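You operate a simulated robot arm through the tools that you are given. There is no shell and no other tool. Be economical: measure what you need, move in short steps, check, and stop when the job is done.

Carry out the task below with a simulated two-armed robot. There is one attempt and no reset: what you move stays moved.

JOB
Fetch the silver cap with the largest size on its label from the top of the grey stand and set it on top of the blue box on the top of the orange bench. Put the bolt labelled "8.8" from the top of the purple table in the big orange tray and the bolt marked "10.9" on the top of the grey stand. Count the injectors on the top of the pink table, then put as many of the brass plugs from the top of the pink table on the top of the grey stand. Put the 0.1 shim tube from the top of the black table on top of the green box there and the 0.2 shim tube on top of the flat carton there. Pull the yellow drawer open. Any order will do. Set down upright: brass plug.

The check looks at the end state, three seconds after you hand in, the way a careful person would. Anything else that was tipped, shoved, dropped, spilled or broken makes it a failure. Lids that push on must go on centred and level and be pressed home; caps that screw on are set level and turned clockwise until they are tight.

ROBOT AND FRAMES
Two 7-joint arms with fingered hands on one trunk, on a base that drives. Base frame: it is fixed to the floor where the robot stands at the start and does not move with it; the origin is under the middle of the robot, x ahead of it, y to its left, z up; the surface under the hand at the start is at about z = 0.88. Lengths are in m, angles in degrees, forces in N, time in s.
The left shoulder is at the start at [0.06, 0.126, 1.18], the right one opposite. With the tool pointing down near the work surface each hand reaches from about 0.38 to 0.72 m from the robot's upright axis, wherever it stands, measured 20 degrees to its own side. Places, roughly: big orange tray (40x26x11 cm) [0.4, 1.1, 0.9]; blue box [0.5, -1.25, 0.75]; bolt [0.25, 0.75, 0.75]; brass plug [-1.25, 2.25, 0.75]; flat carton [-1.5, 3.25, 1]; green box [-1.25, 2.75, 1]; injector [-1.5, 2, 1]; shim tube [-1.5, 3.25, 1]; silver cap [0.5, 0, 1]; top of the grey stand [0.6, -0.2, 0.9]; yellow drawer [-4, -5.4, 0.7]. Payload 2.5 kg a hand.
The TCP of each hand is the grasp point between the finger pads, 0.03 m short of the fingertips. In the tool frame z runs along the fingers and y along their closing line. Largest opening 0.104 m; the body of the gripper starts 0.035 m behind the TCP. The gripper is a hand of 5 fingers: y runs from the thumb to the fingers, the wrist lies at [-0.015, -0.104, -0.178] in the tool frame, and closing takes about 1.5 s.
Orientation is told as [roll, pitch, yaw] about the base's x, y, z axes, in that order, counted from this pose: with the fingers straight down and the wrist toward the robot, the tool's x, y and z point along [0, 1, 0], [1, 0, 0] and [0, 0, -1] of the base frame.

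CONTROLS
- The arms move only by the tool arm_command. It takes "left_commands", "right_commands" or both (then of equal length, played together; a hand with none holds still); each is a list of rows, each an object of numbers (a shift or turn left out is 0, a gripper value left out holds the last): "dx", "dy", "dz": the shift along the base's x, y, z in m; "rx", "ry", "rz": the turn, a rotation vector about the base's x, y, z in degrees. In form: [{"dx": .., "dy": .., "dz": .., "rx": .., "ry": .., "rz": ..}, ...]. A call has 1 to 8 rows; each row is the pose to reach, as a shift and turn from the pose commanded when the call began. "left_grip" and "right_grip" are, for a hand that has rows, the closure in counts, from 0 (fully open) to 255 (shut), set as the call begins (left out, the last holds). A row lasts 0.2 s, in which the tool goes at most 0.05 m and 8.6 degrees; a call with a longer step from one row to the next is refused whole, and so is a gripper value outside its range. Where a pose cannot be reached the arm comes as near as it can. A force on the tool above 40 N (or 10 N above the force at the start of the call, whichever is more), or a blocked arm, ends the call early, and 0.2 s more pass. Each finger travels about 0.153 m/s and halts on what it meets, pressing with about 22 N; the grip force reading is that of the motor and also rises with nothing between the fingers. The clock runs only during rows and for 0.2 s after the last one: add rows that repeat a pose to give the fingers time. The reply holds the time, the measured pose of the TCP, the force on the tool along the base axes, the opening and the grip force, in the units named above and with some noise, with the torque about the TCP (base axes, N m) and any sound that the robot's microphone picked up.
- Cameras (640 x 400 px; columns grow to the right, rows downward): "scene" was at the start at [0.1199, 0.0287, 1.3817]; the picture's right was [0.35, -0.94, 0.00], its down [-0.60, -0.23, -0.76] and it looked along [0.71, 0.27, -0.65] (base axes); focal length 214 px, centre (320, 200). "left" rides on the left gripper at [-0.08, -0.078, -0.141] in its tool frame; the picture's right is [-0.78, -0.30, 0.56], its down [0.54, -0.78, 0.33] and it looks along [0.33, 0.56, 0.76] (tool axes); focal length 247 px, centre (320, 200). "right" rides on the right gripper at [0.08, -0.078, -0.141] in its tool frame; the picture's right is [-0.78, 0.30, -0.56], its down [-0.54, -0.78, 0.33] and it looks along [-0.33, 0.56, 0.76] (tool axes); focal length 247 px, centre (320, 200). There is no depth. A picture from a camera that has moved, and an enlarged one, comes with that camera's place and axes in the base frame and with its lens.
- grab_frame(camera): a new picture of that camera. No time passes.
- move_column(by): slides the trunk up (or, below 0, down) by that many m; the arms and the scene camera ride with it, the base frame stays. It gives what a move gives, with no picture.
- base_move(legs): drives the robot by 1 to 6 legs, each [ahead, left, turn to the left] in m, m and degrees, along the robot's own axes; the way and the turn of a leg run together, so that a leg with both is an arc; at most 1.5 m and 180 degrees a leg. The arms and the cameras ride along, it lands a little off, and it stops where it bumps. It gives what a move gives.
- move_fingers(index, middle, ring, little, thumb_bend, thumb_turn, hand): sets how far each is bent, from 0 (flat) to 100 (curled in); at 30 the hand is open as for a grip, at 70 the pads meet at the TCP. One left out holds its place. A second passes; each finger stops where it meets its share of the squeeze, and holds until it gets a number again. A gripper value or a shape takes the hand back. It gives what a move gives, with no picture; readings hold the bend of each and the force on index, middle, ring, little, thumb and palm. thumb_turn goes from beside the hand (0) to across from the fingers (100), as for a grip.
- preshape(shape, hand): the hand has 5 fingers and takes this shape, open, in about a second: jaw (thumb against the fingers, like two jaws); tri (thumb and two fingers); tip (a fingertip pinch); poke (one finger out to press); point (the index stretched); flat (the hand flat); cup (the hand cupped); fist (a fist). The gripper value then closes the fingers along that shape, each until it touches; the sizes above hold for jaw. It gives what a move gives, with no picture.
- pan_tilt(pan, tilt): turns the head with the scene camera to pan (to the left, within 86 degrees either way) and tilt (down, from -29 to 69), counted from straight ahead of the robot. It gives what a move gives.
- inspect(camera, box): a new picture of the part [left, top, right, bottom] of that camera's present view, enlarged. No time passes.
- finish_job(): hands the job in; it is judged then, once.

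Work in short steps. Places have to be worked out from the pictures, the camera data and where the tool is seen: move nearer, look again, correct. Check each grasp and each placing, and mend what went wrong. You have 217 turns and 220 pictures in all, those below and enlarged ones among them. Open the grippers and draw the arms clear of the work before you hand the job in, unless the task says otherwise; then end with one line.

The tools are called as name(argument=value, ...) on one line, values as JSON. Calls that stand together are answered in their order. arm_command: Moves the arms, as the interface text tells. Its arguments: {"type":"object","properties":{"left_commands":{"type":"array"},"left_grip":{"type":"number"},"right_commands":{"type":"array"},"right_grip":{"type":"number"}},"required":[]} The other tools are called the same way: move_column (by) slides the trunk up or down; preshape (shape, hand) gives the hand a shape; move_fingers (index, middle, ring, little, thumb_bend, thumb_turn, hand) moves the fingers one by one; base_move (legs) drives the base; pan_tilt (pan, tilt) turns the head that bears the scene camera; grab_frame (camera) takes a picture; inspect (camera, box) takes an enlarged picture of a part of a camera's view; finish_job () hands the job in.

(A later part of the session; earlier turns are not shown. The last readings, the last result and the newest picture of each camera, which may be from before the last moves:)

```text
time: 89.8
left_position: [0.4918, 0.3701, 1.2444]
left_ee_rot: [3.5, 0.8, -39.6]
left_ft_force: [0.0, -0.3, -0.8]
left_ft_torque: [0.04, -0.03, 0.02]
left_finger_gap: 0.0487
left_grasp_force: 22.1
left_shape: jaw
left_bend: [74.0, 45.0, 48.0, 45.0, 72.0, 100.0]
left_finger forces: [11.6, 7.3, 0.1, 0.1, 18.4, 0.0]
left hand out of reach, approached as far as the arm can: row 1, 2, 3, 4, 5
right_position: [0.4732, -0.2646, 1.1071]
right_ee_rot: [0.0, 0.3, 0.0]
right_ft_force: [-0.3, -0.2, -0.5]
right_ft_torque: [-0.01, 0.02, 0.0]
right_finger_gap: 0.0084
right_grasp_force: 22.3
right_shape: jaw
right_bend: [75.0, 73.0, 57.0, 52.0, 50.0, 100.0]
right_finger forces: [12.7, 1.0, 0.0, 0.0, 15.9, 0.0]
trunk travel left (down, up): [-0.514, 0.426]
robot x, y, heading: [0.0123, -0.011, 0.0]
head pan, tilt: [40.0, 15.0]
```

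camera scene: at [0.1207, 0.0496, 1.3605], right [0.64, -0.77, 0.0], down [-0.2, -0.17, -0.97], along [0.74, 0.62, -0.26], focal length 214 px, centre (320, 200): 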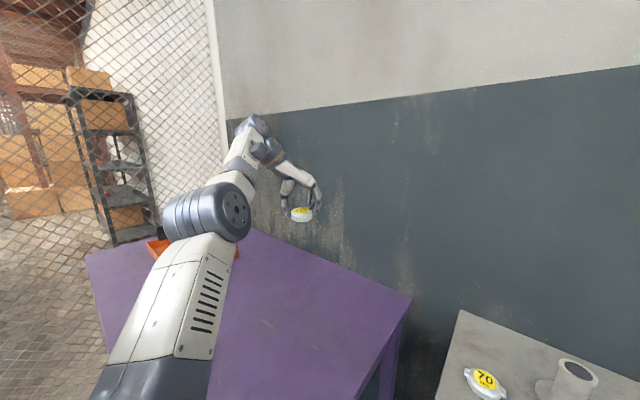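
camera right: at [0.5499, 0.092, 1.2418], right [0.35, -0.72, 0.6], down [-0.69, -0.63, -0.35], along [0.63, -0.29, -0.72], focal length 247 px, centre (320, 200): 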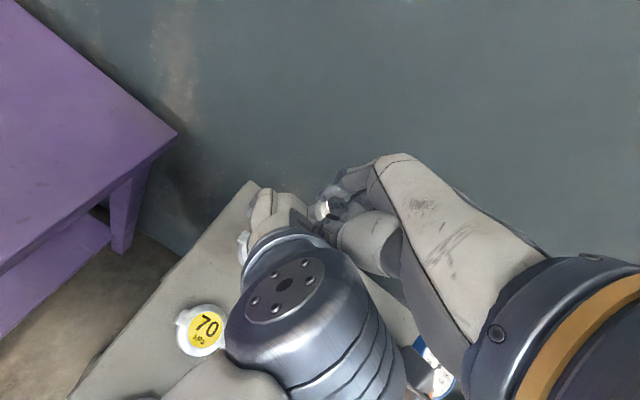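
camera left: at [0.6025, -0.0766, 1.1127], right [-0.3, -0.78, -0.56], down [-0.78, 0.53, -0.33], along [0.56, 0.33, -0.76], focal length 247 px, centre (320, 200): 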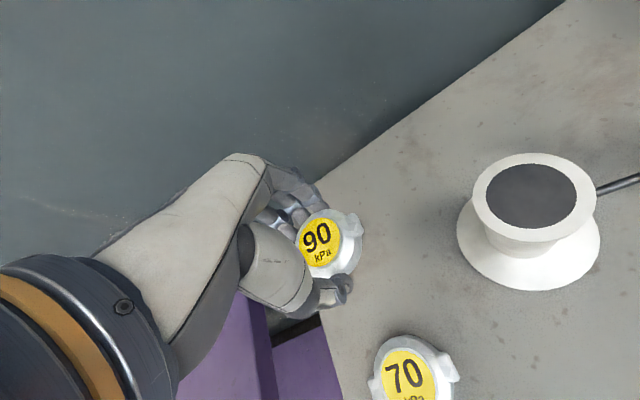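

I try a straight-down chord of 0.28 m, which should flex the elbow in its other sense (target is well within reach).

arm_command(left_commands=[{"dz": -0.045}, {"dz": -0.09}, {"dz": -0.135}, {"dz": -0.18}, {"dz": -0.225}, {"dz": -0.26}, {"dz": -0.26}])

grab_frame(camera="scene")

```text
time: 91.3
left_position: [0.5554, 0.4317, 1.0326]
left_ee_rot: [3.6, 0.6, -39.6]
left_ft_force: [-0.1, -0.1, -1.4]
left_ft_torque: [-0.02, -0.03, 0.0]
left_finger_gap: 0.0485
left_grasp_force: 21.9
left_shape: jaw
left_bend: [74.0, 45.0, 48.0, 45.0, 72.0, 100.0]
left_finger forces: [11.3, 7.3, 0.1, 0.0, 18.2, 0.0]
left hand out of reach, approached as far as the arm can: row 1, 2, 3, 4, 5, 6, 7
right_position: [0.4726, -0.2645, 1.1078]
right_ee_rot: [0.0, 0.3, 0.0]
right_ft_force: [-0.4, -0.1, 0.5]
right_ft_torque: [-0.02, 0.0, -0.02]
right_finger_gap: 0.0084
right_grasp_force: 21.9
right_shape: jaw
right_bend: [75.0, 73.0, 57.0, 52.0, 50.0, 100.0]
right_finger forces: [12.7, 1.0, 0.0, 0.0, 15.9, 0.0]
trunk travel left (down, up): [-0.514, 0.426]
robot x, y, heading: [0.0089, -0.0114, 0.3]
head pan, tilt: [40.0, 15.0]
```

```text
143 pictures are left
camera scene: at [0.1206, 0.0495, 1.3606], right [0.64, -0.77, 0.0], down [-0.2, -0.17, -0.97], along [0.74, 0.62, -0.26], focal length 214 px, centre (320, 200)
```

scene: 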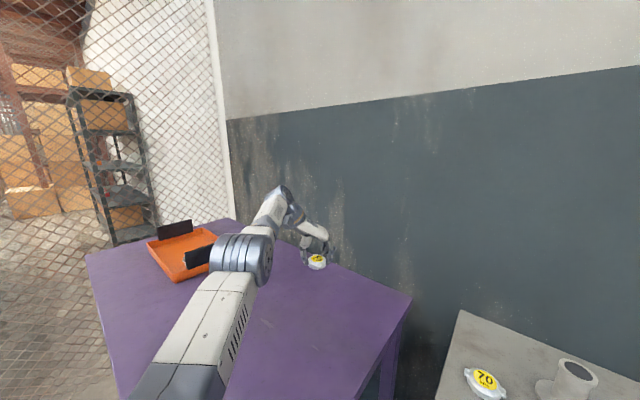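

I suspect the elbow was pushed slightly past straight in the bump. I first command outward to straighten it fully, then tangentially upward, then inward.

arm_command(left_commands=[{"dx": 0.03, "dy": 0.028, "dz": 0.01}, {"dx": 0.06, "dy": 0.056, "dz": 0.02}, {"dx": 0.06, "dy": 0.056, "dz": 0.065}, {"dx": 0.05, "dy": 0.046, "dz": 0.11}, {"dx": 0.02, "dy": 0.02, "dz": 0.13}, {"dx": -0.01, "dy": -0.01, "dz": 0.13}, {"dx": -0.04, "dy": -0.04, "dz": 0.12}, {"dx": -0.07, "dy": -0.07, "dz": 0.11}])

```text
time: 93.2
left_position: [0.4866, 0.3591, 1.1398]
left_ee_rot: [3.5, 0.9, -39.5]
left_ft_force: [0.0, 0.1, -0.3]
left_ft_torque: [0.0, -0.04, -0.01]
left_finger_gap: 0.0481
left_grasp_force: 22.1
left_shape: jaw
left_bend: [74.0, 45.0, 48.0, 45.0, 72.0, 100.0]
left_finger forces: [11.2, 7.2, 0.0, 0.1, 18.1, 0.0]
left hand out of reach, approached as far as the arm can: row 1, 2, 3, 4, 5, 6
right_position: [0.4725, -0.2647, 1.1078]
right_ee_rot: [0.1, 0.3, -0.1]
right_ft_force: [0.1, -0.3, 0.3]
right_ft_torque: [-0.02, 0.03, -0.01]
right_finger_gap: 0.0085
right_grasp_force: 22.3
right_shape: jaw
right_bend: [75.0, 73.0, 57.0, 52.0, 50.0, 100.0]
right_finger forces: [12.7, 1.0, 0.0, 0.0, 16.0, 0.1]
trunk travel left (down, up): [-0.514, 0.426]
robot x, y, heading: [0.0091, -0.0053, -0.0]
head pan, tilt: [40.0, 15.0]
```

That worked: the elbow bends again. I retract the left hand and straighten its yaw.

arm_command(left_commands=[{"rz": 7, "dx": -0.02, "dy": -0.01}, {"rz": 14, "dx": -0.04, "dy": -0.025}, {"rz": 21, "dx": -0.06, "dy": -0.04}, {"rz": 28, "dx": -0.08, "dy": -0.06}, {"rz": 35, "dx": -0.1, "dy": -0.08}, {"rz": 39.5, "dx": -0.115, "dy": -0.1}, {"rz": 39.5, "dx": -0.125, "dy": -0.12, "dz": 0.02}])

pan_tilt(pan=0, tilt=50)

grab_frame(camera="scene")

```text
time: 94.8
left_position: [0.3612, 0.2387, 1.158]
left_ee_rot: [3.8, 0.8, 0.0]
left_ft_force: [-0.1, -0.5, 0.5]
left_ft_torque: [-0.02, 0.03, -0.03]
left_finger_gap: 0.0486
left_grasp_force: 22.5
left_shape: jaw
left_bend: [74.0, 45.0, 48.0, 45.0, 72.0, 100.0]
left_finger forces: [11.2, 7.2, 0.0, 0.0, 18.0, 0.0]
right_position: [0.4727, -0.2645, 1.1072]
right_ee_rot: [0.2, 0.3, 0.1]
right_ft_force: [-0.3, -0.7, -1.1]
right_ft_torque: [-0.02, -0.02, 0.03]
right_finger_gap: 0.0085
right_grasp_force: 21.9
right_shape: jaw
right_bend: [75.0, 73.0, 57.0, 52.0, 50.0, 100.0]
right_finger forces: [12.6, 1.1, 0.1, 0.1, 15.9, 0.0]
trunk travel left (down, up): [-0.514, 0.426]
robot x, y, heading: [0.0071, -0.0126, -0.1]
head pan, tilt: [40.0, 15.0]
```

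```text
time: 95.8
left_position: [0.3595, 0.2414, 1.1603]
left_ee_rot: [3.7, 0.8, 0.0]
left_ft_force: [0.8, 0.7, -1.6]
left_ft_torque: [0.02, 0.01, 0.01]
left_finger_gap: 0.0484
left_grasp_force: 22.3
left_shape: jaw
left_bend: [74.0, 45.0, 48.0, 45.0, 72.0, 100.0]
left_finger forces: [11.3, 7.2, 0.0, 0.1, 18.0, 0.0]
right_position: [0.4731, -0.2652, 1.1057]
right_ee_rot: [0.2, 0.2, 0.0]
right_ft_force: [0.5, -0.4, -0.8]
right_ft_torque: [0.03, 0.02, 0.05]
right_finger_gap: 0.0081
right_grasp_force: 22.5
right_shape: jaw
right_bend: [75.0, 73.0, 57.0, 52.0, 50.0, 100.0]
right_finger forces: [12.6, 1.0, 0.0, 0.1, 15.9, 0.0]
trunk travel left (down, up): [-0.514, 0.426]
robot x, y, heading: [0.0087, -0.0094, -0.1]
head pan, tilt: [0.0, 50.0]
```

```text
142 pictures are left
camera scene: at [0.1262, -0.0104, 1.3069], right [0.0, -1.0, 0.0], down [-0.77, 0.0, -0.64], along [0.64, 0.0, -0.77], focal length 214 px, centre (320, 200)
```

scene: 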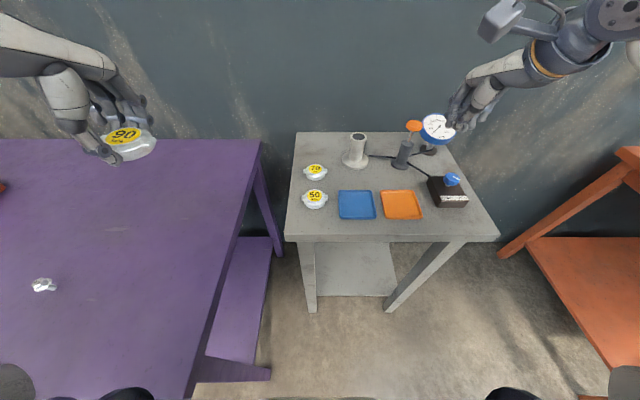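

Now the right hand carries the bolt over the freed area near (0.645,0.0), staying high over the post.

arm_command(right_commands=[{"dy": 0.045}, {"dy": 0.09}, {"dy": 0.135, "dx": 0.01}, {"dy": 0.175, "dx": 0.03}, {"dy": 0.21, "dx": 0.06}, {"dy": 0.24, "dx": 0.095}, {"dy": 0.255, "dx": 0.13}, {"dy": 0.262, "dx": 0.168, "dz": -0.01}])

grab_frame(camera="right")

```text
time: 97.6
left_position: [0.3613, 0.2406, 1.1597]
left_ee_rot: [3.6, 0.8, 0.0]
left_ft_force: [0.0, 0.3, -0.9]
left_ft_torque: [0.02, -0.02, 0.03]
left_finger_gap: 0.0485
left_grasp_force: 22.0
left_shape: jaw
left_bend: [74.0, 45.0, 48.0, 45.0, 72.0, 100.0]
left_finger forces: [11.1, 7.2, 0.1, 0.1, 18.1, 0.0]
right_position: [0.6421, -0.0028, 1.0973]
right_ee_rot: [0.0, 0.2, 0.2]
right_ft_force: [-0.2, 0.1, -2.1]
right_ft_torque: [-0.02, 0.01, 0.03]
right_finger_gap: 0.008
right_grasp_force: 21.9
right_shape: jaw
right_bend: [75.0, 73.0, 57.0, 52.0, 50.0, 100.0]
right_finger forces: [12.7, 0.9, 0.0, 0.0, 15.6, 0.2]
trunk travel left (down, up): [-0.514, 0.426]
robot x, y, heading: [0.0093, -0.0102, -0.0]
head pan, tilt: [0.0, 50.0]
```

```text
141 pictures are left
camera right: at [0.5647, 0.0785, 1.237], right [0.3, -0.77, 0.56], down [-0.78, -0.54, -0.33], along [0.55, -0.33, -0.76], focal length 247 px, centre (320, 200)
```

right: 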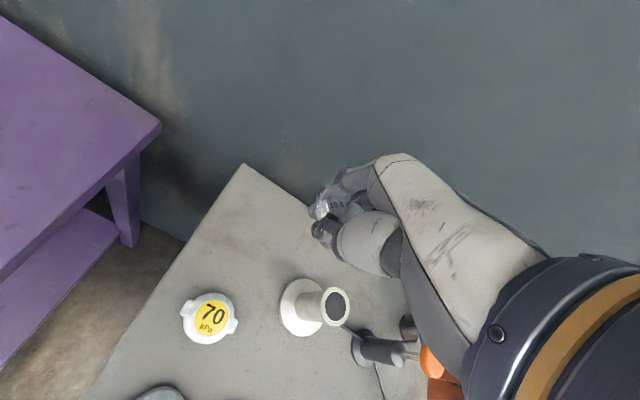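

The spot is clear (cap 70 edge at x≈0.605, post at y≈-0.08). I lower to 0.93 at x≈0.658.

arm_command(right_commands=[{"dx": 0.008, "dz": -0.04, "dy": 0.004}, {"dx": 0.016, "dz": -0.08, "dy": 0.006}, {"dx": 0.016, "dz": -0.12, "dy": 0.006}, {"dx": 0.016, "dz": -0.15, "dy": 0.006}, {"dx": 0.016, "dz": -0.165, "dy": 0.006}, {"dx": 0.016, "dz": -0.165, "dy": 0.006}])

inspect(camera="right", box=[180, 130, 420, 330])

inspect(camera="scene", box=[270, 90, 430, 220])

```text
time: 99.0
left_position: [0.3615, 0.2399, 1.1593]
left_ee_rot: [3.7, 0.8, -0.1]
left_ft_force: [-0.6, 1.1, -0.3]
left_ft_torque: [-0.01, 0.01, 0.01]
left_finger_gap: 0.0481
left_grasp_force: 22.6
left_shape: jaw
left_bend: [74.0, 45.0, 48.0, 45.0, 72.0, 100.0]
left_finger forces: [11.1, 7.2, 0.0, 0.1, 18.0, 0.1]
right_position: [0.6578, 0.002, 0.9329]
right_ee_rot: [0.2, 0.3, 0.0]
right_ft_force: [0.2, -1.0, 0.1]
right_ft_torque: [0.0, 0.01, 0.01]
right_finger_gap: 0.0082
right_grasp_force: 22.0
right_shape: jaw
right_bend: [75.0, 73.0, 57.0, 52.0, 50.0, 100.0]
right_finger forces: [12.8, 0.9, 0.1, 0.0, 15.4, 0.1]
trunk travel left (down, up): [-0.514, 0.426]
robot x, y, heading: [0.006, -0.0072, -0.3]
head pan, tilt: [0.0, 50.0]
```

```text
2.00 times, centred on (300, 230) of right
camera zoom: at [0.5811, 0.0836, 1.074], right [0.3, -0.78, 0.55], down [-0.78, -0.53, -0.33], along [0.55, -0.33, -0.76], focal length 494 px, centre (360, 140)
```

zoom: 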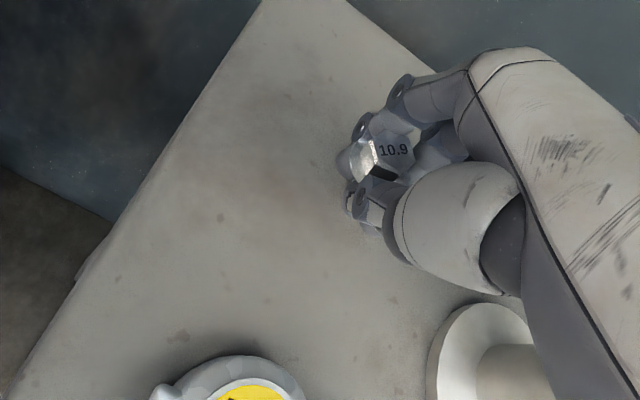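

```text
3.08 times, centred on (350, 155) of scene
camera zoom: at [0.1261, -0.0105, 1.3068], right [0.0, -1.0, 0.0], down [-0.77, 0.0, -0.64], along [0.64, 0.0, -0.77], focal length 660 px, centre (228, 338)
```

zoom: 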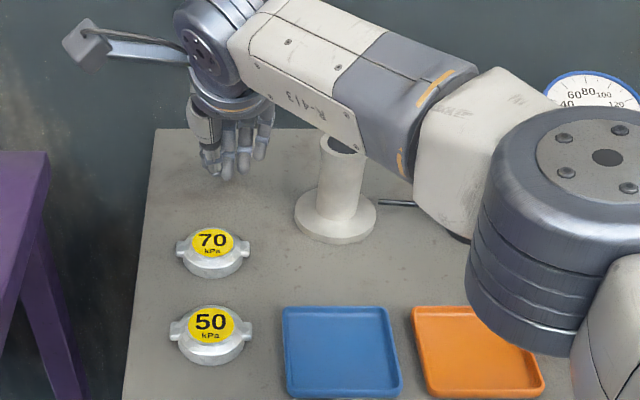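

Plenty of room. I creep down to contact.

arm_command(right_commands=[{"dz": -0.008}, {"dz": -0.015}, {"dz": -0.018}, {"dz": -0.02}])

```text
time: 100.0
left_position: [0.3613, 0.2401, 1.16]
left_ee_rot: [3.7, 0.8, 0.0]
left_ft_force: [0.0, 0.4, -0.7]
left_ft_torque: [0.0, 0.0, -0.03]
left_finger_gap: 0.0486
left_grasp_force: 21.7
left_shape: jaw
left_bend: [74.0, 45.0, 48.0, 45.0, 72.0, 100.0]
left_finger forces: [11.1, 7.2, 0.0, 0.0, 18.0, 0.0]
right_position: [0.6583, 0.0049, 0.9129]
right_ee_rot: [0.2, 0.3, 0.0]
right_ft_force: [-0.7, 0.3, 0.0]
right_ft_torque: [-0.01, -0.01, -0.02]
right_finger_gap: 0.0078
right_grasp_force: 21.7
right_shape: jaw
right_bend: [75.0, 73.0, 57.0, 52.0, 50.0, 100.0]
right_finger forces: [12.6, 0.8, 0.1, 0.1, 15.5, 0.0]
trunk travel left (down, up): [-0.514, 0.426]
robot x, y, heading: [0.0087, -0.0113, 0.1]
head pan, tilt: [0.0, 50.0]
```

arm_command(right_commands=[{"dz": -0.002}, {"dz": -0.003}])

```text
time: 100.6
left_position: [0.3604, 0.2403, 1.1598]
left_ee_rot: [3.7, 0.7, 0.0]
left_ft_force: [0.0, 0.7, -1.5]
left_ft_torque: [-0.02, 0.04, 0.01]
left_finger_gap: 0.0482
left_grasp_force: 22.3
left_shape: jaw
left_bend: [74.0, 45.0, 48.0, 45.0, 72.0, 100.0]
left_finger forces: [11.1, 7.1, 0.1, 0.0, 18.0, 0.1]
right_position: [0.6568, 0.0037, 0.9092]
right_ee_rot: [0.3, 0.2, 0.0]
right_ft_force: [0.2, 0.3, 3.3]
right_ft_torque: [0.05, -0.13, 0.04]
right_finger_gap: 0.0082
right_grasp_force: 21.9
right_shape: jaw
right_bend: [75.0, 73.0, 57.0, 52.0, 50.0, 100.0]
right_finger forces: [16.9, 0.9, 0.1, 0.0, 15.8, 0.0]
trunk travel left (down, up): [-0.514, 0.426]
robot x, y, heading: [0.0092, -0.0091, 0.0]
head pan, tilt: [0.0, 50.0]
```

Light contact at 0.909. I open partly and look.

arm_command(right_commands=[{}, {}, {}, {}, {}], right_grip=110)

inspect(camera="right", box=[180, 130, 420, 330])

```text
time: 101.8
left_position: [0.3604, 0.2401, 1.1603]
left_ee_rot: [3.7, 0.7, 0.0]
left_ft_force: [0.1, 0.7, -0.4]
left_ft_torque: [-0.01, -0.02, 0.0]
left_finger_gap: 0.0481
left_grasp_force: 21.6
left_shape: jaw
left_bend: [74.0, 45.0, 48.0, 45.0, 72.0, 100.0]
left_finger forces: [11.2, 7.1, 0.0, 0.1, 18.0, 0.1]
right_position: [0.6566, 0.003, 0.9106]
right_ee_rot: [0.2, 0.2, 0.0]
right_ft_force: [-1.2, -0.6, 9.5]
right_ft_torque: [0.04, -0.28, -0.03]
right_finger_gap: 0.0582
right_grasp_force: 0.0
right_shape: jaw
right_bend: [74.0, 43.0, 38.0, 43.0, 66.0, 100.0]
right_finger forces: [9.2, 8.1, 0.0, 0.0, 0.4, 0.0]
trunk travel left (down, up): [-0.514, 0.426]
robot x, y, heading: [0.0093, -0.009, -0.2]
head pan, tilt: [0.0, 50.0]
```

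```text
2.00 times, centred on (300, 230) of right
camera zoom: at [0.5794, 0.0838, 1.0512], right [0.3, -0.78, 0.55], down [-0.78, -0.53, -0.33], along [0.55, -0.33, -0.76], focal length 494 px, centre (360, 140)
```

zoom: 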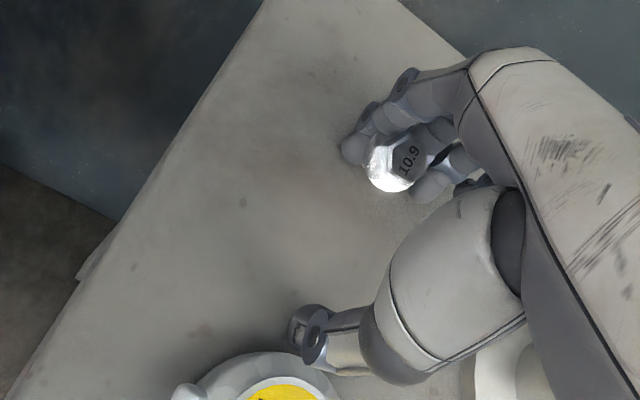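

The index tip is blocked against the stand surface while opening. I move the hand slightly away (+x) and up so the fingers clear the bolt.

arm_command(right_commands=[{"dx": 0.005, "dz": 0.002}, {"dx": 0.01, "dz": 0.004}, {"dx": 0.012, "dz": 0.006}, {"dx": 0.012, "dz": 0.008}])

inspect(camera="right", box=[180, 130, 420, 330])

```text
time: 102.8
left_position: [0.3596, 0.2398, 1.1605]
left_ee_rot: [3.8, 0.9, 0.0]
left_ft_force: [-1.0, -0.7, -1.1]
left_ft_torque: [0.02, 0.01, 0.01]
left_finger_gap: 0.0481
left_grasp_force: 21.5
left_shape: jaw
left_bend: [74.0, 45.0, 48.0, 45.0, 72.0, 100.0]
left_finger forces: [11.1, 7.2, 0.0, 0.0, 17.9, 0.0]
right_position: [0.6695, 0.0029, 0.9187]
right_ee_rot: [0.2, 0.3, 0.1]
right_ft_force: [-0.1, 0.4, -0.6]
right_ft_torque: [-0.01, 0.05, 0.0]
right_finger_gap: 0.0591
right_grasp_force: 0.1
right_shape: jaw
right_bend: [74.0, 42.0, 38.0, 43.0, 66.0, 100.0]
right_finger forces: [4.1, 4.3, 0.0, 0.0, 0.1, 0.0]
trunk travel left (down, up): [-0.514, 0.426]
robot x, y, heading: [0.0074, -0.0074, 0.0]
head pan, tilt: [0.0, 50.0]
```

```text
2.00 times, centred on (300, 230) of right
camera zoom: at [0.5929, 0.0837, 1.0586], right [0.3, -0.78, 0.55], down [-0.78, -0.53, -0.33], along [0.55, -0.33, -0.77], focal length 494 px, centre (360, 140)
```

zoom: 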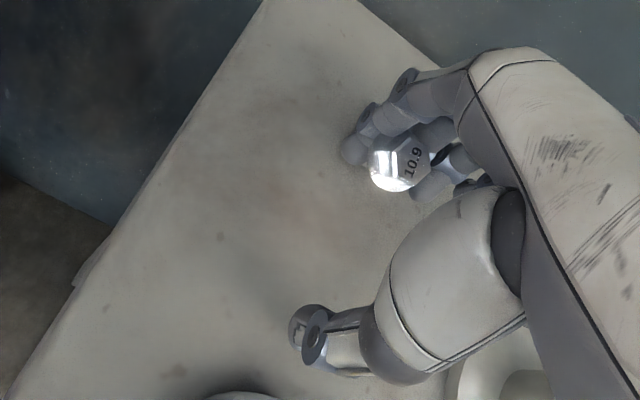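

The bolt is pinched between index and middle finger. I lower back to contact, then extend the middle/ring/little and curl the index to free it.

arm_command(right_commands=[{"dz": -0.004}, {"dz": -0.007}])

move_fingers(hand="right", middle=15, ring=15, little=15, index=76)

inspect(camera="right", box=[180, 130, 420, 330])

inspect(camera="scene", box=[270, 90, 430, 220])

```text
time: 103.4
left_position: [0.3621, 0.2402, 1.1602]
left_ee_rot: [3.8, 0.8, 0.1]
left_ft_force: [-0.4, 0.2, -1.5]
left_ft_torque: [0.01, 0.01, 0.01]
left_finger_gap: 0.0484
left_grasp_force: 22.2
left_shape: jaw
left_bend: [74.0, 45.0, 48.0, 45.0, 72.0, 100.0]
left_finger forces: [11.1, 7.2, 0.0, 0.0, 18.0, 0.0]
right_position: [0.6694, 0.0031, 0.9108]
right_ee_rot: [0.2, 0.2, 0.2]
right_ft_force: [-0.5, 0.5, 1.3]
right_ft_torque: [-0.01, -0.05, 0.04]
right_finger_gap: 0.059
right_grasp_force: 0.0
right_shape: jaw
right_bend: [74.0, 42.0, 38.0, 43.0, 66.0, 100.0]
right_finger forces: [4.1, 5.6, 0.0, 0.0, 0.0, 0.1]
trunk travel left (down, up): [-0.514, 0.426]
robot x, y, heading: [0.0096, -0.0092, 0.0]
head pan, tilt: [0.0, 50.0]
```

```text
time: 104.4
left_position: [0.362, 0.2397, 1.1601]
left_ee_rot: [3.7, 0.8, 0.0]
left_ft_force: [-0.6, 1.2, -0.1]
left_ft_torque: [-0.04, 0.0, -0.03]
left_finger_gap: 0.0483
left_grasp_force: 21.9
left_shape: jaw
left_bend: [74.0, 45.0, 48.0, 45.0, 72.0, 100.0]
left_finger forces: [11.2, 7.2, 0.0, 0.1, 18.0, 0.0]
right_position: [0.6707, 0.0037, 0.9111]
right_ee_rot: [0.1, 0.3, 0.0]
right_ft_force: [0.5, -0.1, -0.5]
right_ft_torque: [-0.01, -0.01, -0.01]
right_finger_gap: 0.0181
right_grasp_force: 0.1
right_shape: fingers
right_bend: [76.0, 15.0, 15.0, 15.0, 66.0, 100.0]
right_finger forces: [0.0, 0.0, 0.1, 0.1, 0.0, 0.1]
trunk travel left (down, up): [-0.514, 0.426]
robot x, y, heading: [0.0083, -0.0097, -0.3]
head pan, tilt: [0.0, 50.0]
```

```text
2.00 times, centred on (300, 230) of right
camera zoom: at [0.5927, 0.0836, 1.0517], right [0.3, -0.78, 0.55], down [-0.78, -0.53, -0.33], along [0.55, -0.33, -0.76], focal length 494 px, centre (360, 140)
```

zoom: 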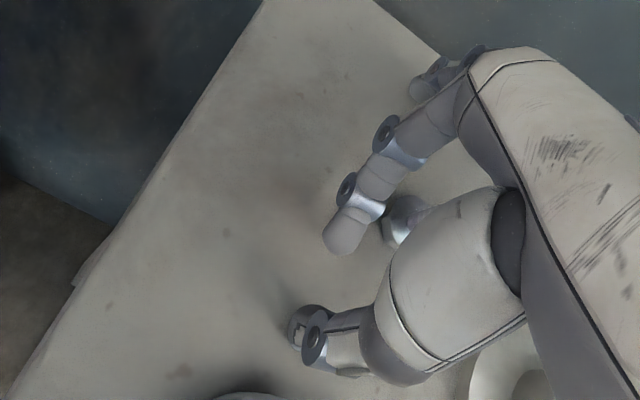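

```text
3.08 times, centred on (350, 155) of scene
camera zoom: at [0.1261, -0.0105, 1.3068], right [0.0, -1.0, 0.0], down [-0.77, 0.0, -0.64], along [0.64, 0.0, -0.77], focal length 660 px, centre (228, 338)
```

zoom: 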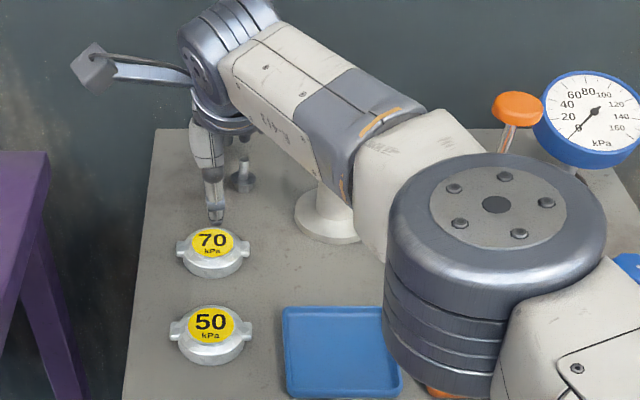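

The bolt is free, standing on the stand. I lift the right hand straight up and look.

arm_command(right_commands=[{"dz": 0.02}, {"dz": 0.05}, {"dz": 0.09}, {"dz": 0.13}, {"dz": 0.16}])

inspect(camera="scene", box=[270, 90, 430, 220])

grab_frame(camera="right")

```text
time: 105.6
left_position: [0.3603, 0.2394, 1.1598]
left_ee_rot: [3.7, 0.7, 0.1]
left_ft_force: [-0.8, 0.3, -1.3]
left_ft_torque: [-0.02, -0.01, -0.02]
left_finger_gap: 0.0485
left_grasp_force: 21.7
left_shape: jaw
left_bend: [74.0, 45.0, 48.0, 45.0, 72.0, 100.0]
left_finger forces: [11.3, 7.2, 0.1, 0.0, 18.0, 0.0]
right_position: [0.6583, -0.0004, 1.0579]
right_ee_rot: [0.1, 0.4, 0.1]
right_ft_force: [0.0, 0.3, -1.3]
right_ft_torque: [-0.03, 0.01, 0.01]
right_finger_gap: 0.018
right_grasp_force: 0.0
right_shape: fingers
right_bend: [76.0, 15.0, 15.0, 15.0, 66.0, 100.0]
right_finger forces: [0.0, 0.0, 0.0, 0.0, 0.1, 0.0]
right hand out of reach, approached as far as the arm can: row 4, 5
trunk travel left (down, up): [-0.514, 0.426]
robot x, y, heading: [0.0067, -0.0092, 0.1]
head pan, tilt: [0.0, 50.0]
```

```text
3.08 times, centred on (350, 155) of scene
camera zoom: at [0.1256, -0.01, 1.3068], right [0.0, -1.0, 0.0], down [-0.77, 0.0, -0.64], along [0.64, 0.0, -0.77], focal length 660 px, centre (228, 338)
```

zoom: 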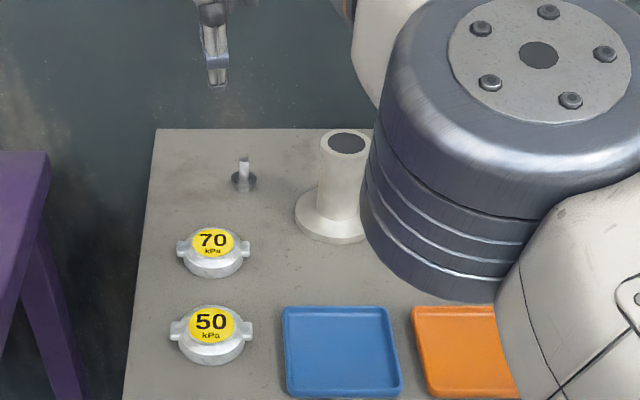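

```text
133 pictures are left
camera right: at [0.5812, 0.0808, 1.1987], right [0.3, -0.78, 0.55], down [-0.78, -0.53, -0.33], along [0.55, -0.33, -0.76], focal length 247 px, centre (320, 200)
```

right: 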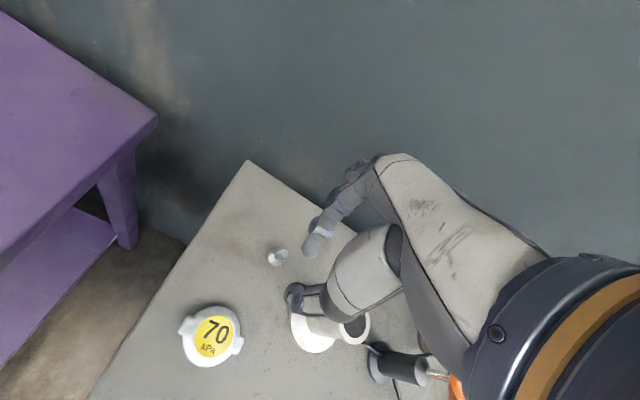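

The 10.9 is on the grey stand, standing stably (head down) near (0.67,-0.02). I retract the right arm and reset that hand.

arm_command(right_commands=[{"dx": -0.03, "dz": 0.02}, {"dx": -0.07, "dz": 0.03}, {"dx": -0.11, "dz": 0.04, "dy": -0.02}, {"dx": -0.15, "dz": 0.05, "dy": -0.04}, {"dx": -0.19, "dz": 0.05, "dy": -0.06}, {"dx": -0.23, "dz": 0.05, "dy": -0.08}, {"dx": -0.26, "dz": 0.05, "dy": -0.11}, {"dx": -0.29, "dz": 0.05, "dy": -0.14}])

preshape(hand="right", shape="jaw")

pan_tilt(pan=-70, tilt=35)

grab_frame(camera="scene")

```text
time: 107.4
left_position: [0.3603, 0.24, 1.1602]
left_ee_rot: [3.7, 0.7, 0.0]
left_ft_force: [-0.8, -0.6, -1.2]
left_ft_torque: [-0.01, 0.01, -0.03]
left_finger_gap: 0.0483
left_grasp_force: 21.7
left_shape: jaw
left_bend: [74.0, 45.0, 48.0, 45.0, 72.0, 100.0]
left_finger forces: [11.2, 7.2, 0.0, 0.0, 18.1, 0.1]
right_position: [0.3685, -0.1428, 1.1082]
right_ee_rot: [0.2, 0.2, 0.1]
right_ft_force: [0.0, 0.1, 0.2]
right_ft_torque: [0.0, -0.02, 0.01]
right_finger_gap: 0.0177
right_grasp_force: 0.1
right_shape: fingers
right_bend: [76.0, 15.0, 15.0, 15.0, 66.0, 100.0]
right_finger forces: [0.1, 0.1, 0.1, 0.1, 0.1, 0.0]
right hand out of reach, approached as far as the arm can: row 1
trunk travel left (down, up): [-0.514, 0.426]
robot x, y, heading: [0.0098, -0.0048, -0.2]
head pan, tilt: [0.0, 50.0]
```

```text
time: 108.3
left_position: [0.361, 0.2398, 1.1594]
left_ee_rot: [3.7, 0.8, 0.0]
left_ft_force: [0.0, -0.1, -1.2]
left_ft_torque: [-0.03, -0.02, 0.01]
left_finger_gap: 0.0482
left_grasp_force: 21.9
left_shape: jaw
left_bend: [74.0, 45.0, 48.0, 45.0, 72.0, 100.0]
left_finger forces: [11.0, 7.3, 0.1, 0.0, 18.0, 0.0]
right_position: [0.3686, -0.1418, 1.1076]
right_ee_rot: [0.1, 0.2, 0.0]
right_ft_force: [0.2, 0.4, 0.3]
right_ft_torque: [0.0, 0.02, -0.02]
right_finger_gap: 0.1037
right_grasp_force: 0.1
right_shape: jaw
right_bend: [30.0, 30.0, 30.0, 30.0, 30.0, 98.0]
right_finger forces: [0.1, 0.0, 0.1, 0.1, 0.0, 0.0]
trunk travel left (down, up): [-0.514, 0.426]
robot x, y, heading: [0.0132, -0.0083, -0.2]
head pan, tilt: [0.0, 50.0]
```

```text
time: 109.7
left_position: [0.3619, 0.2401, 1.1591]
left_ee_rot: [3.8, 0.9, 0.0]
left_ft_force: [-0.4, 0.2, -0.1]
left_ft_torque: [0.01, 0.0, 0.02]
left_finger_gap: 0.0484
left_grasp_force: 22.0
left_shape: jaw
left_bend: [74.0, 45.0, 48.0, 45.0, 72.0, 100.0]
left_finger forces: [11.0, 7.3, 0.0, 0.1, 18.0, 0.1]
right_position: [0.3697, -0.1422, 1.108]
right_ee_rot: [0.2, 0.4, 0.0]
right_ft_force: [0.0, 0.2, -0.5]
right_ft_torque: [0.01, 0.01, -0.03]
right_finger_gap: 0.1038
right_grasp_force: 0.0
right_shape: jaw
right_bend: [30.0, 30.0, 30.0, 30.0, 30.0, 98.0]
right_finger forces: [0.0, 0.0, 0.1, 0.1, 0.0, 0.0]
trunk travel left (down, up): [-0.514, 0.426]
robot x, y, heading: [0.0098, -0.0041, 0.1]
head pan, tilt: [-70.0, 35.0]
```

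```text
132 pictures are left
camera scene: at [0.0793, -0.0932, 1.3285], right [-0.94, -0.34, 0.0], down [-0.2, 0.54, -0.82], along [0.28, -0.77, -0.57], focal length 214 px, centre (320, 200)
```

scene: 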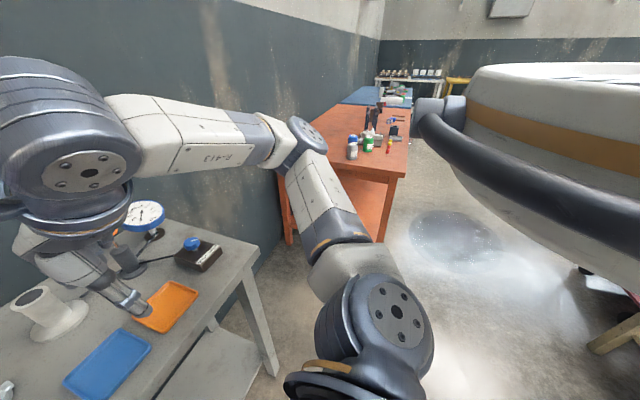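

The way right is open. I drive 0.55 m to the right in front of the stand and then turn toward the bench end.

base_move(legs=[[-0.03, -0.3, 0], [0, -0.3, 0], [0, 0, -60]])

pan_tilt(pan=0, tilt=40)

grab_frame(camera="scene")

```text
time: 116.1
left_position: [0.3709, -0.7892, 1.1599]
left_ee_rot: [3.6, 0.8, -60.7]
left_ft_force: [0.1, -0.4, -1.5]
left_ft_torque: [-0.02, -0.01, -0.03]
left_finger_gap: 0.0479
left_grasp_force: 22.1
left_shape: jaw
left_bend: [74.0, 45.0, 48.0, 45.0, 72.0, 100.0]
left_finger forces: [11.1, 7.2, 0.0, 0.1, 17.8, 0.0]
right_position: [0.0416, -0.9822, 1.1091]
right_ee_rot: [0.2, 0.2, -60.5]
right_ft_force: [0.4, -1.5, -0.2]
right_ft_torque: [0.02, -0.01, 0.01]
right_finger_gap: 0.1037
right_grasp_force: 0.0
right_shape: jaw
right_bend: [30.0, 30.0, 30.0, 30.0, 30.0, 98.0]
right_finger forces: [0.0, 0.1, 0.0, 0.1, 0.1, 0.0]
trunk travel left (down, up): [-0.514, 0.426]
robot x, y, heading: [-0.0206, -0.6029, -60.8]
head pan, tilt: [-70.0, 35.0]
```

```text
time: 117.5
left_position: [0.3713, -0.7881, 1.1599]
left_ee_rot: [3.8, 0.8, -60.7]
left_ft_force: [0.2, -0.2, -0.4]
left_ft_torque: [0.03, 0.01, -0.04]
left_finger_gap: 0.0482
left_grasp_force: 21.5
left_shape: jaw
left_bend: [74.0, 45.0, 48.0, 45.0, 72.0, 100.0]
left_finger forces: [11.1, 7.1, 0.1, 0.0, 17.9, 0.0]
right_position: [0.0415, -0.9837, 1.1073]
right_ee_rot: [0.1, 0.4, -60.8]
right_ft_force: [0.0, 0.5, 0.4]
right_ft_torque: [0.0, -0.01, 0.01]
right_finger_gap: 0.1038
right_grasp_force: 0.0
right_shape: jaw
right_bend: [30.0, 30.0, 30.0, 30.0, 30.0, 98.0]
right_finger forces: [0.1, 0.1, 0.1, 0.0, 0.0, 0.0]
trunk travel left (down, up): [-0.514, 0.426]
robot x, y, heading: [-0.0199, -0.6061, -61.1]
head pan, tilt: [0.0, 40.0]
```

```text
131 pictures are left
camera scene: at [0.0422, -0.7139, 1.321], right [-0.87, -0.49, 0.0], down [-0.32, 0.56, -0.77], along [0.38, -0.67, -0.64], focal length 214 px, centre (320, 200)
```

scene: 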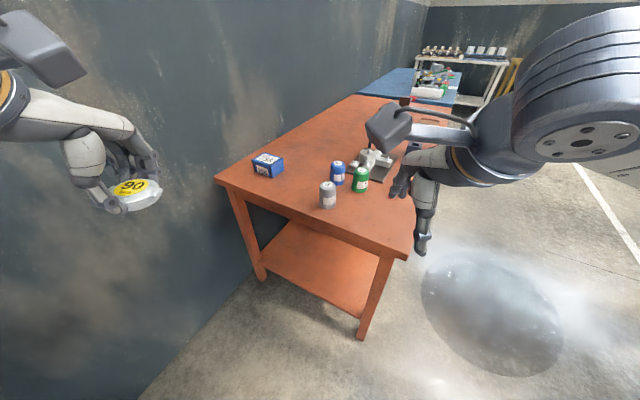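

The blue box sits on the bench's far-left part. I drive closer, to about (0.30,-0.80) heading -70°, and look again.

base_move(legs=[[0.2, 0.11, 0], [0.12, 0.07, -8]])

grab_frame(camera="scene")

grab_frame(camera="left")

```text
time: 120.1
left_position: [0.6487, -1.0451, 1.1601]
left_ee_rot: [3.7, 0.9, -68.9]
left_ft_force: [-0.7, -0.8, -1.3]
left_ft_torque: [-0.01, 0.02, 0.01]
left_finger_gap: 0.0485
left_grasp_force: 22.0
left_shape: jaw
left_bend: [74.0, 45.0, 48.0, 45.0, 72.0, 100.0]
left_finger forces: [11.1, 7.2, 0.0, 0.1, 18.0, 0.0]
right_position: [0.2945, -1.1903, 1.1076]
right_ee_rot: [0.1, 0.3, -68.9]
right_ft_force: [0.0, -1.0, 0.2]
right_ft_torque: [0.01, 0.01, 0.01]
right_finger_gap: 0.1032
right_grasp_force: 0.1
right_shape: jaw
right_bend: [30.0, 30.0, 30.0, 30.0, 30.0, 98.0]
right_finger forces: [0.0, 0.0, 0.0, 0.0, 0.0, 0.0]
trunk travel left (down, up): [-0.514, 0.426]
robot x, y, heading: [0.2896, -0.805, -68.8]
head pan, tilt: [0.0, 40.0]
```

```text
130 pictures are left
camera scene: at [0.3347, -0.9243, 1.3209], right [-0.93, -0.36, 0.0], down [-0.23, 0.6, -0.77], along [0.28, -0.71, -0.64], focal length 214 px, centre (320, 200)
```

scene: 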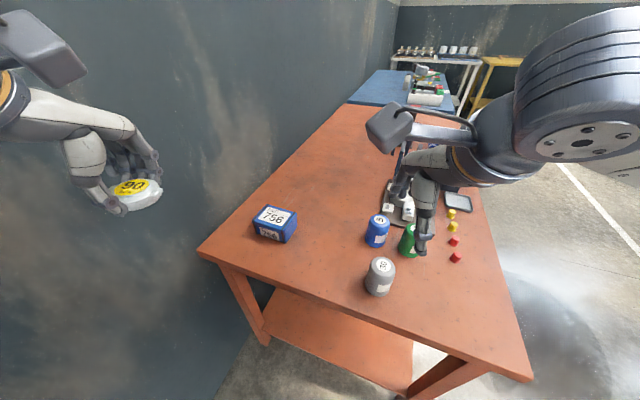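

```text
129 pictures are left
camera left: at [0.5391, -1.0074, 1.2965], right [-0.8, 0.02, -0.6], down [0.24, 0.93, -0.29], along [0.55, -0.37, -0.75], focal length 247 px, centre (320, 200)
```

left: 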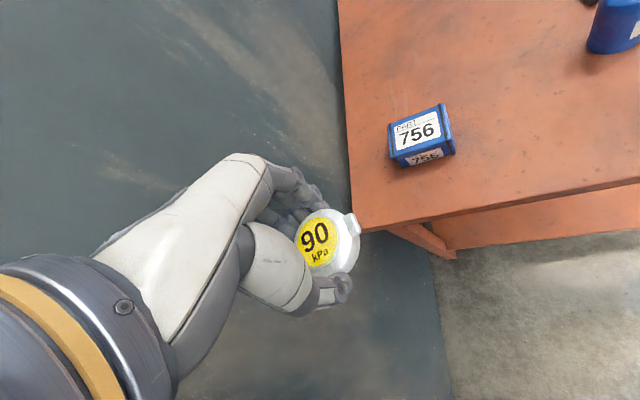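

The box top centre comes out at about (0.611,-1.275), z≈0.905. I bring the cap over it, levelling the small tilt, and stop at z≈1.02.

arm_command(left_commands=[{"dx": -0.006, "dy": -0.045, "rx": -1, "ry": 1.6}, {"dx": -0.012, "dy": -0.09, "rx": -2.1, "ry": 3.2}, {"dx": -0.02, "dy": -0.135, "rx": -2.1, "ry": 3.2, "dz": -0.01}, {"dx": -0.028, "dy": -0.18, "rx": -2.1, "ry": 3.2, "dz": -0.02}, {"dx": -0.038, "dy": -0.225, "rx": -2.1, "ry": 3.2, "dz": -0.03}, {"dx": -0.038, "dy": -0.23, "rx": -2.1, "ry": 3.2, "dz": -0.075}, {"dx": -0.038, "dy": -0.23, "rx": -2.1, "ry": 3.2, "dz": -0.12}, {"dx": -0.038, "dy": -0.23, "rx": -2.1, "ry": 3.2, "dz": -0.14}])

grab_frame(camera="left")

inspect(camera="scene", box=[180, 130, 380, 280])

```text
time: 121.9
left_position: [0.608, -1.2768, 1.019]
left_ee_rot: [0.0, -0.2, -68.9]
left_ft_force: [0.4, 0.0, -1.0]
left_ft_torque: [-0.02, 0.03, 0.04]
left_finger_gap: 0.0482
left_grasp_force: 21.7
left_shape: jaw
left_bend: [74.0, 45.0, 48.0, 45.0, 72.0, 100.0]
left_finger forces: [11.0, 7.3, 0.1, 0.1, 17.8, 0.0]
right_position: [0.2944, -1.1902, 1.1089]
right_ee_rot: [0.1, 0.3, -68.9]
right_ft_force: [-1.2, 0.8, 0.3]
right_ft_torque: [0.01, -0.01, -0.03]
right_finger_gap: 0.1037
right_grasp_force: 0.1
right_shape: jaw
right_bend: [30.0, 30.0, 30.0, 30.0, 30.0, 98.0]
right_finger forces: [0.1, 0.0, 0.0, 0.1, 0.1, 0.0]
trunk travel left (down, up): [-0.514, 0.426]
robot x, y, heading: [0.2893, -0.8062, -68.5]
head pan, tilt: [0.0, 40.0]
```

```text
128 pictures are left
camera left: at [0.507, -1.2323, 1.1607], right [-0.83, 0.0, -0.56], down [0.22, 0.92, -0.33], along [0.51, -0.4, -0.76], focal length 247 px, centre (320, 200)
```

left: 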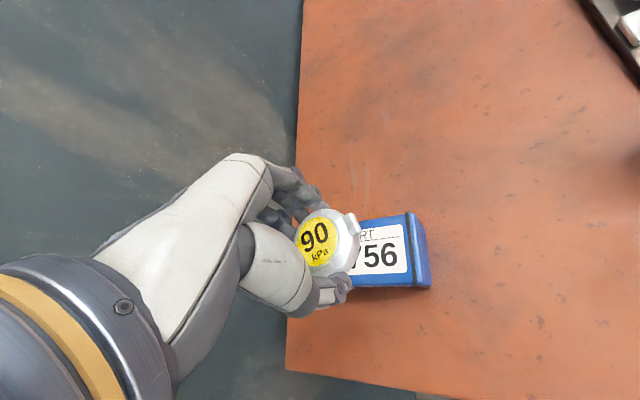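

```text
2.67 times, centred on (280, 205) of scene
camera zoom: at [0.3342, -0.924, 1.321], right [-0.93, -0.36, 0.0], down [-0.23, 0.6, -0.77], along [0.28, -0.71, -0.64], focal length 572 px, centre (427, 187)
```

zoom: 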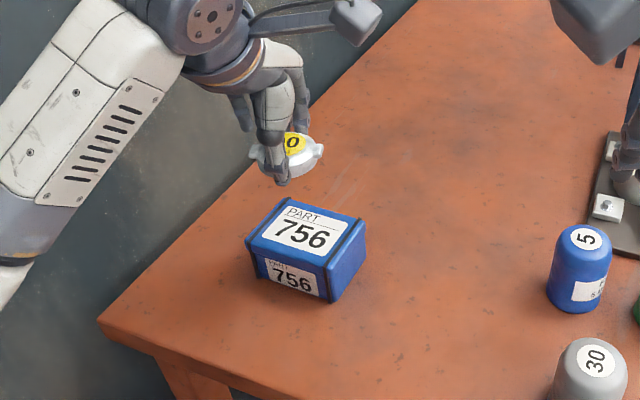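

Cap and box centres agree ((0.608,-1.273)). I lower slowly and creep to contact.

arm_command(left_commands=[{"dz": -0.03, "dy": 0.002}, {"dz": -0.055, "dy": 0.003}, {"dz": -0.068, "dy": 0.003}, {"dz": -0.072, "dy": 0.003}, {"dz": -0.076, "dy": 0.003}])

inspect(camera="scene", box=[220, 150, 340, 250])

```text
time: 123.1
left_position: [0.609, -1.2715, 0.9437]
left_ee_rot: [0.0, -0.1, -68.9]
left_ft_force: [0.1, -1.8, -0.6]
left_ft_torque: [0.0, -0.04, -0.01]
left_finger_gap: 0.0476
left_grasp_force: 21.9
left_shape: jaw
left_bend: [74.0, 45.0, 48.0, 45.0, 72.0, 100.0]
left_finger forces: [11.0, 7.2, 0.1, 0.1, 17.8, 0.0]
right_position: [0.2941, -1.1908, 1.1085]
right_ee_rot: [0.2, 0.2, -68.9]
right_ft_force: [-0.5, 0.8, 0.4]
right_ft_torque: [0.02, 0.02, 0.02]
right_finger_gap: 0.1036
right_grasp_force: 0.1
right_shape: jaw
right_bend: [30.0, 30.0, 30.0, 30.0, 30.0, 98.0]
right_finger forces: [0.0, 0.0, 0.1, 0.1, 0.0, 0.1]
trunk travel left (down, up): [-0.514, 0.426]
robot x, y, heading: [0.2882, -0.8058, -69.0]
head pan, tilt: [0.0, 40.0]
```

```text
4.00 times, centred on (280, 200) of scene
camera zoom: at [0.3342, -0.924, 1.321], right [-0.93, -0.36, 0.0], down [-0.23, 0.6, -0.77], along [0.28, -0.71, -0.64], focal length 858 px, centre (480, 200)
```

zoom: 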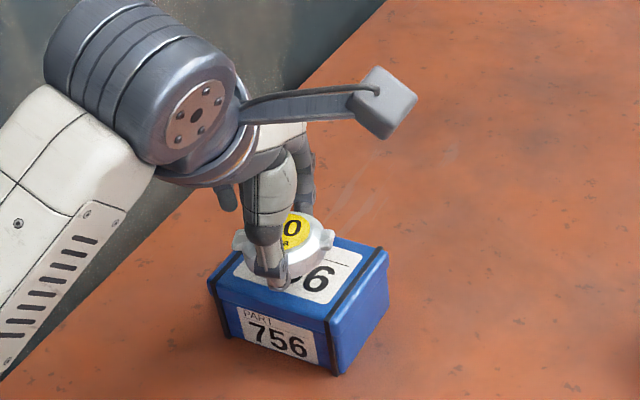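

Not yet in contact; I keep creeping down.

arm_command(left_commands=[{"dz": -0.003}, {"dz": -0.006}, {"dz": -0.009}, {"dz": -0.012}])

inspect(camera="scene", box=[220, 150, 340, 250])

```text
time: 124.1
left_position: [0.6086, -1.273, 0.9323]
left_ee_rot: [0.0, -0.2, -69.0]
left_ft_force: [-0.3, 0.5, -0.2]
left_ft_torque: [-0.02, -0.01, -0.02]
left_finger_gap: 0.048
left_grasp_force: 21.5
left_shape: jaw
left_bend: [74.0, 45.0, 48.0, 45.0, 72.0, 100.0]
left_finger forces: [11.0, 7.2, 0.1, 0.0, 17.8, 0.1]
right_position: [0.2928, -1.1907, 1.1083]
right_ee_rot: [0.2, 0.3, -68.9]
right_ft_force: [0.5, -0.4, -0.6]
right_ft_torque: [0.03, 0.01, -0.03]
right_finger_gap: 0.1038
right_grasp_force: 0.1
right_shape: jaw
right_bend: [30.0, 30.0, 30.0, 30.0, 30.0, 98.0]
right_finger forces: [0.0, 0.0, 0.0, 0.0, 0.0, 0.1]
trunk travel left (down, up): [-0.514, 0.426]
robot x, y, heading: [0.2884, -0.8073, -68.8]
head pan, tilt: [0.0, 40.0]
```

```text
4.00 times, centred on (280, 200) of scene
camera zoom: at [0.3342, -0.924, 1.321], right [-0.93, -0.36, 0.0], down [-0.23, 0.6, -0.77], along [0.28, -0.71, -0.64], focal length 858 px, centre (480, 200)
```

zoom: 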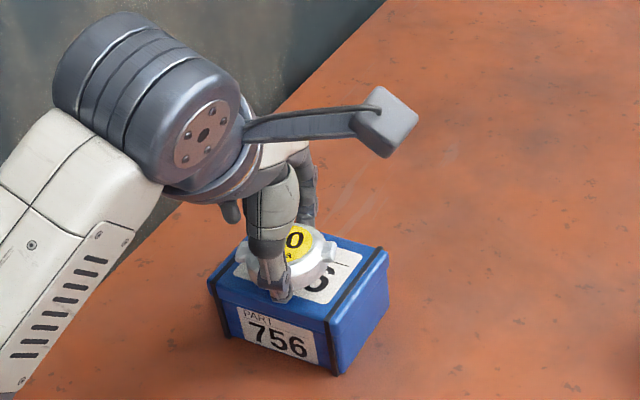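

Box top is a bit lower than estimated; the cap appears centred within about 6 mm. I continue down.

arm_command(left_commands=[{"dz": -0.003, "dx": -0.002, "dy": -0.002}, {"dz": -0.006, "dx": -0.002, "dy": -0.003}, {"dz": -0.009, "dx": -0.002, "dy": -0.003}, {"dz": -0.012, "dx": -0.002, "dy": -0.003}])

inspect(camera="scene", box=[220, 150, 340, 250])

grab_frame(camera="left")

```text
time: 125.1
left_position: [0.6081, -1.275, 0.9191]
left_ee_rot: [0.0, 0.0, -68.9]
left_ft_force: [-0.6, 0.1, -1.0]
left_ft_torque: [0.01, 0.01, -0.05]
left_finger_gap: 0.048
left_grasp_force: 22.1
left_shape: jaw
left_bend: [74.0, 45.0, 48.0, 45.0, 72.0, 100.0]
left_finger forces: [11.0, 7.2, 0.0, 0.0, 17.8, 0.1]
right_position: [0.2926, -1.1908, 1.1073]
right_ee_rot: [0.3, 0.2, -68.9]
right_ft_force: [0.0, 0.2, 0.0]
right_ft_torque: [-0.01, 0.0, -0.03]
right_finger_gap: 0.1037
right_grasp_force: 0.1
right_shape: jaw
right_bend: [30.0, 30.0, 30.0, 30.0, 30.0, 98.0]
right_finger forces: [0.1, 0.0, 0.0, 0.0, 0.1, 0.0]
trunk travel left (down, up): [-0.514, 0.426]
robot x, y, heading: [0.2851, -0.8051, -68.9]
head pan, tilt: [0.0, 40.0]
```

```text
4.00 times, centred on (280, 200) of scene
camera zoom: at [0.3342, -0.924, 1.321], right [-0.93, -0.36, 0.0], down [-0.23, 0.6, -0.77], along [0.28, -0.71, -0.64], focal length 858 px, centre (480, 200)
```

zoom: 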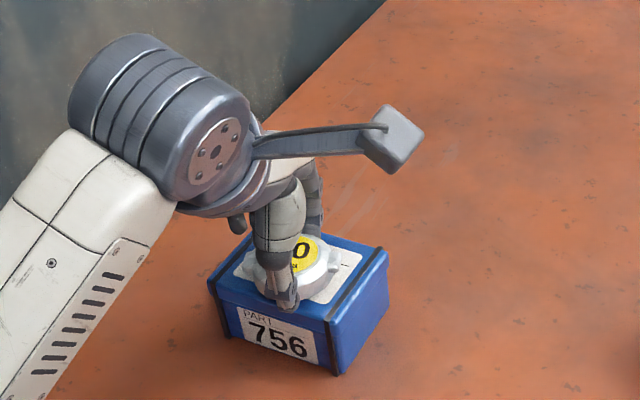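

```text
123 pictures are left
camera left: at [0.5066, -1.2319, 1.0613], right [-0.83, 0.0, -0.56], down [0.22, 0.92, -0.33], along [0.51, -0.4, -0.76], focal length 247 px, centre (320, 200)
```

left: 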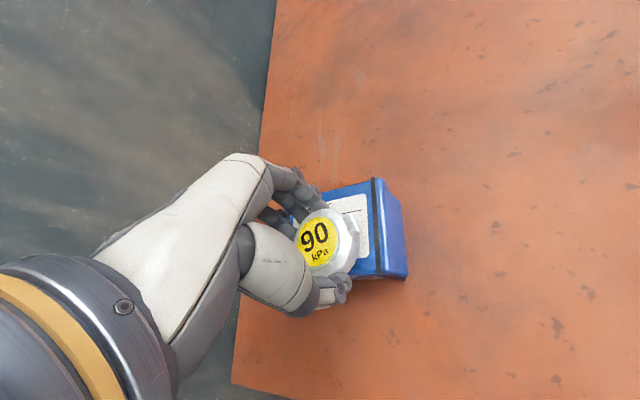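

arm_command(left_commands=[{"dz": -0.002}, {"dz": -0.004}, {"dz": -0.006}, {"dz": -0.008}, {"dz": -0.01}])

inspect(camera="scene", box=[220, 150, 340, 250])

```text
time: 126.3
left_position: [0.608, -1.2755, 0.9096]
left_ee_rot: [0.0, -0.3, -68.9]
left_ft_force: [1.4, 1.0, 3.3]
left_ft_torque: [-0.1, -0.07, 0.01]
left_finger_gap: 0.0478
left_grasp_force: 21.3
left_shape: jaw
left_bend: [74.0, 45.0, 48.0, 45.0, 72.0, 100.0]
left_finger forces: [11.7, 11.7, 0.0, 0.0, 18.6, 0.0]
right_position: [0.2933, -1.1897, 1.1087]
right_ee_rot: [0.2, 0.2, -68.8]
right_ft_force: [0.8, 0.9, -0.6]
right_ft_torque: [0.01, -0.03, -0.02]
right_finger_gap: 0.1033
right_grasp_force: 0.1
right_shape: jaw
right_bend: [30.0, 30.0, 30.0, 30.0, 30.0, 98.0]
right_finger forces: [0.0, 0.0, 0.0, 0.0, 0.0, 0.0]
trunk travel left (down, up): [-0.514, 0.426]
robot x, y, heading: [0.2884, -0.8049, -68.9]
head pan, tilt: [0.0, 40.0]
```

```text
4.00 times, centred on (280, 200) of scene
camera zoom: at [0.334, -0.9235, 1.3211], right [-0.93, -0.36, 0.0], down [-0.23, 0.6, -0.77], along [0.28, -0.71, -0.64], focal length 858 px, centre (480, 200)
```

zoom: 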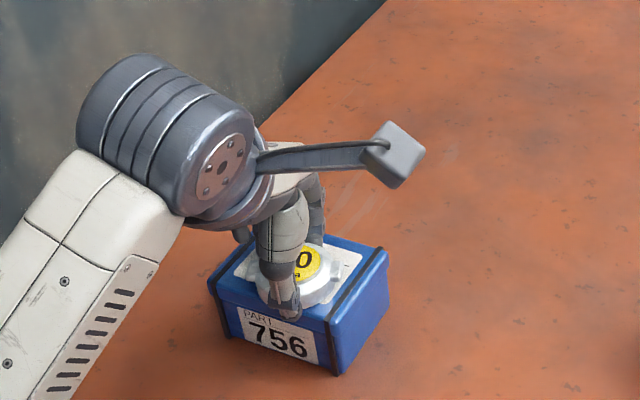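

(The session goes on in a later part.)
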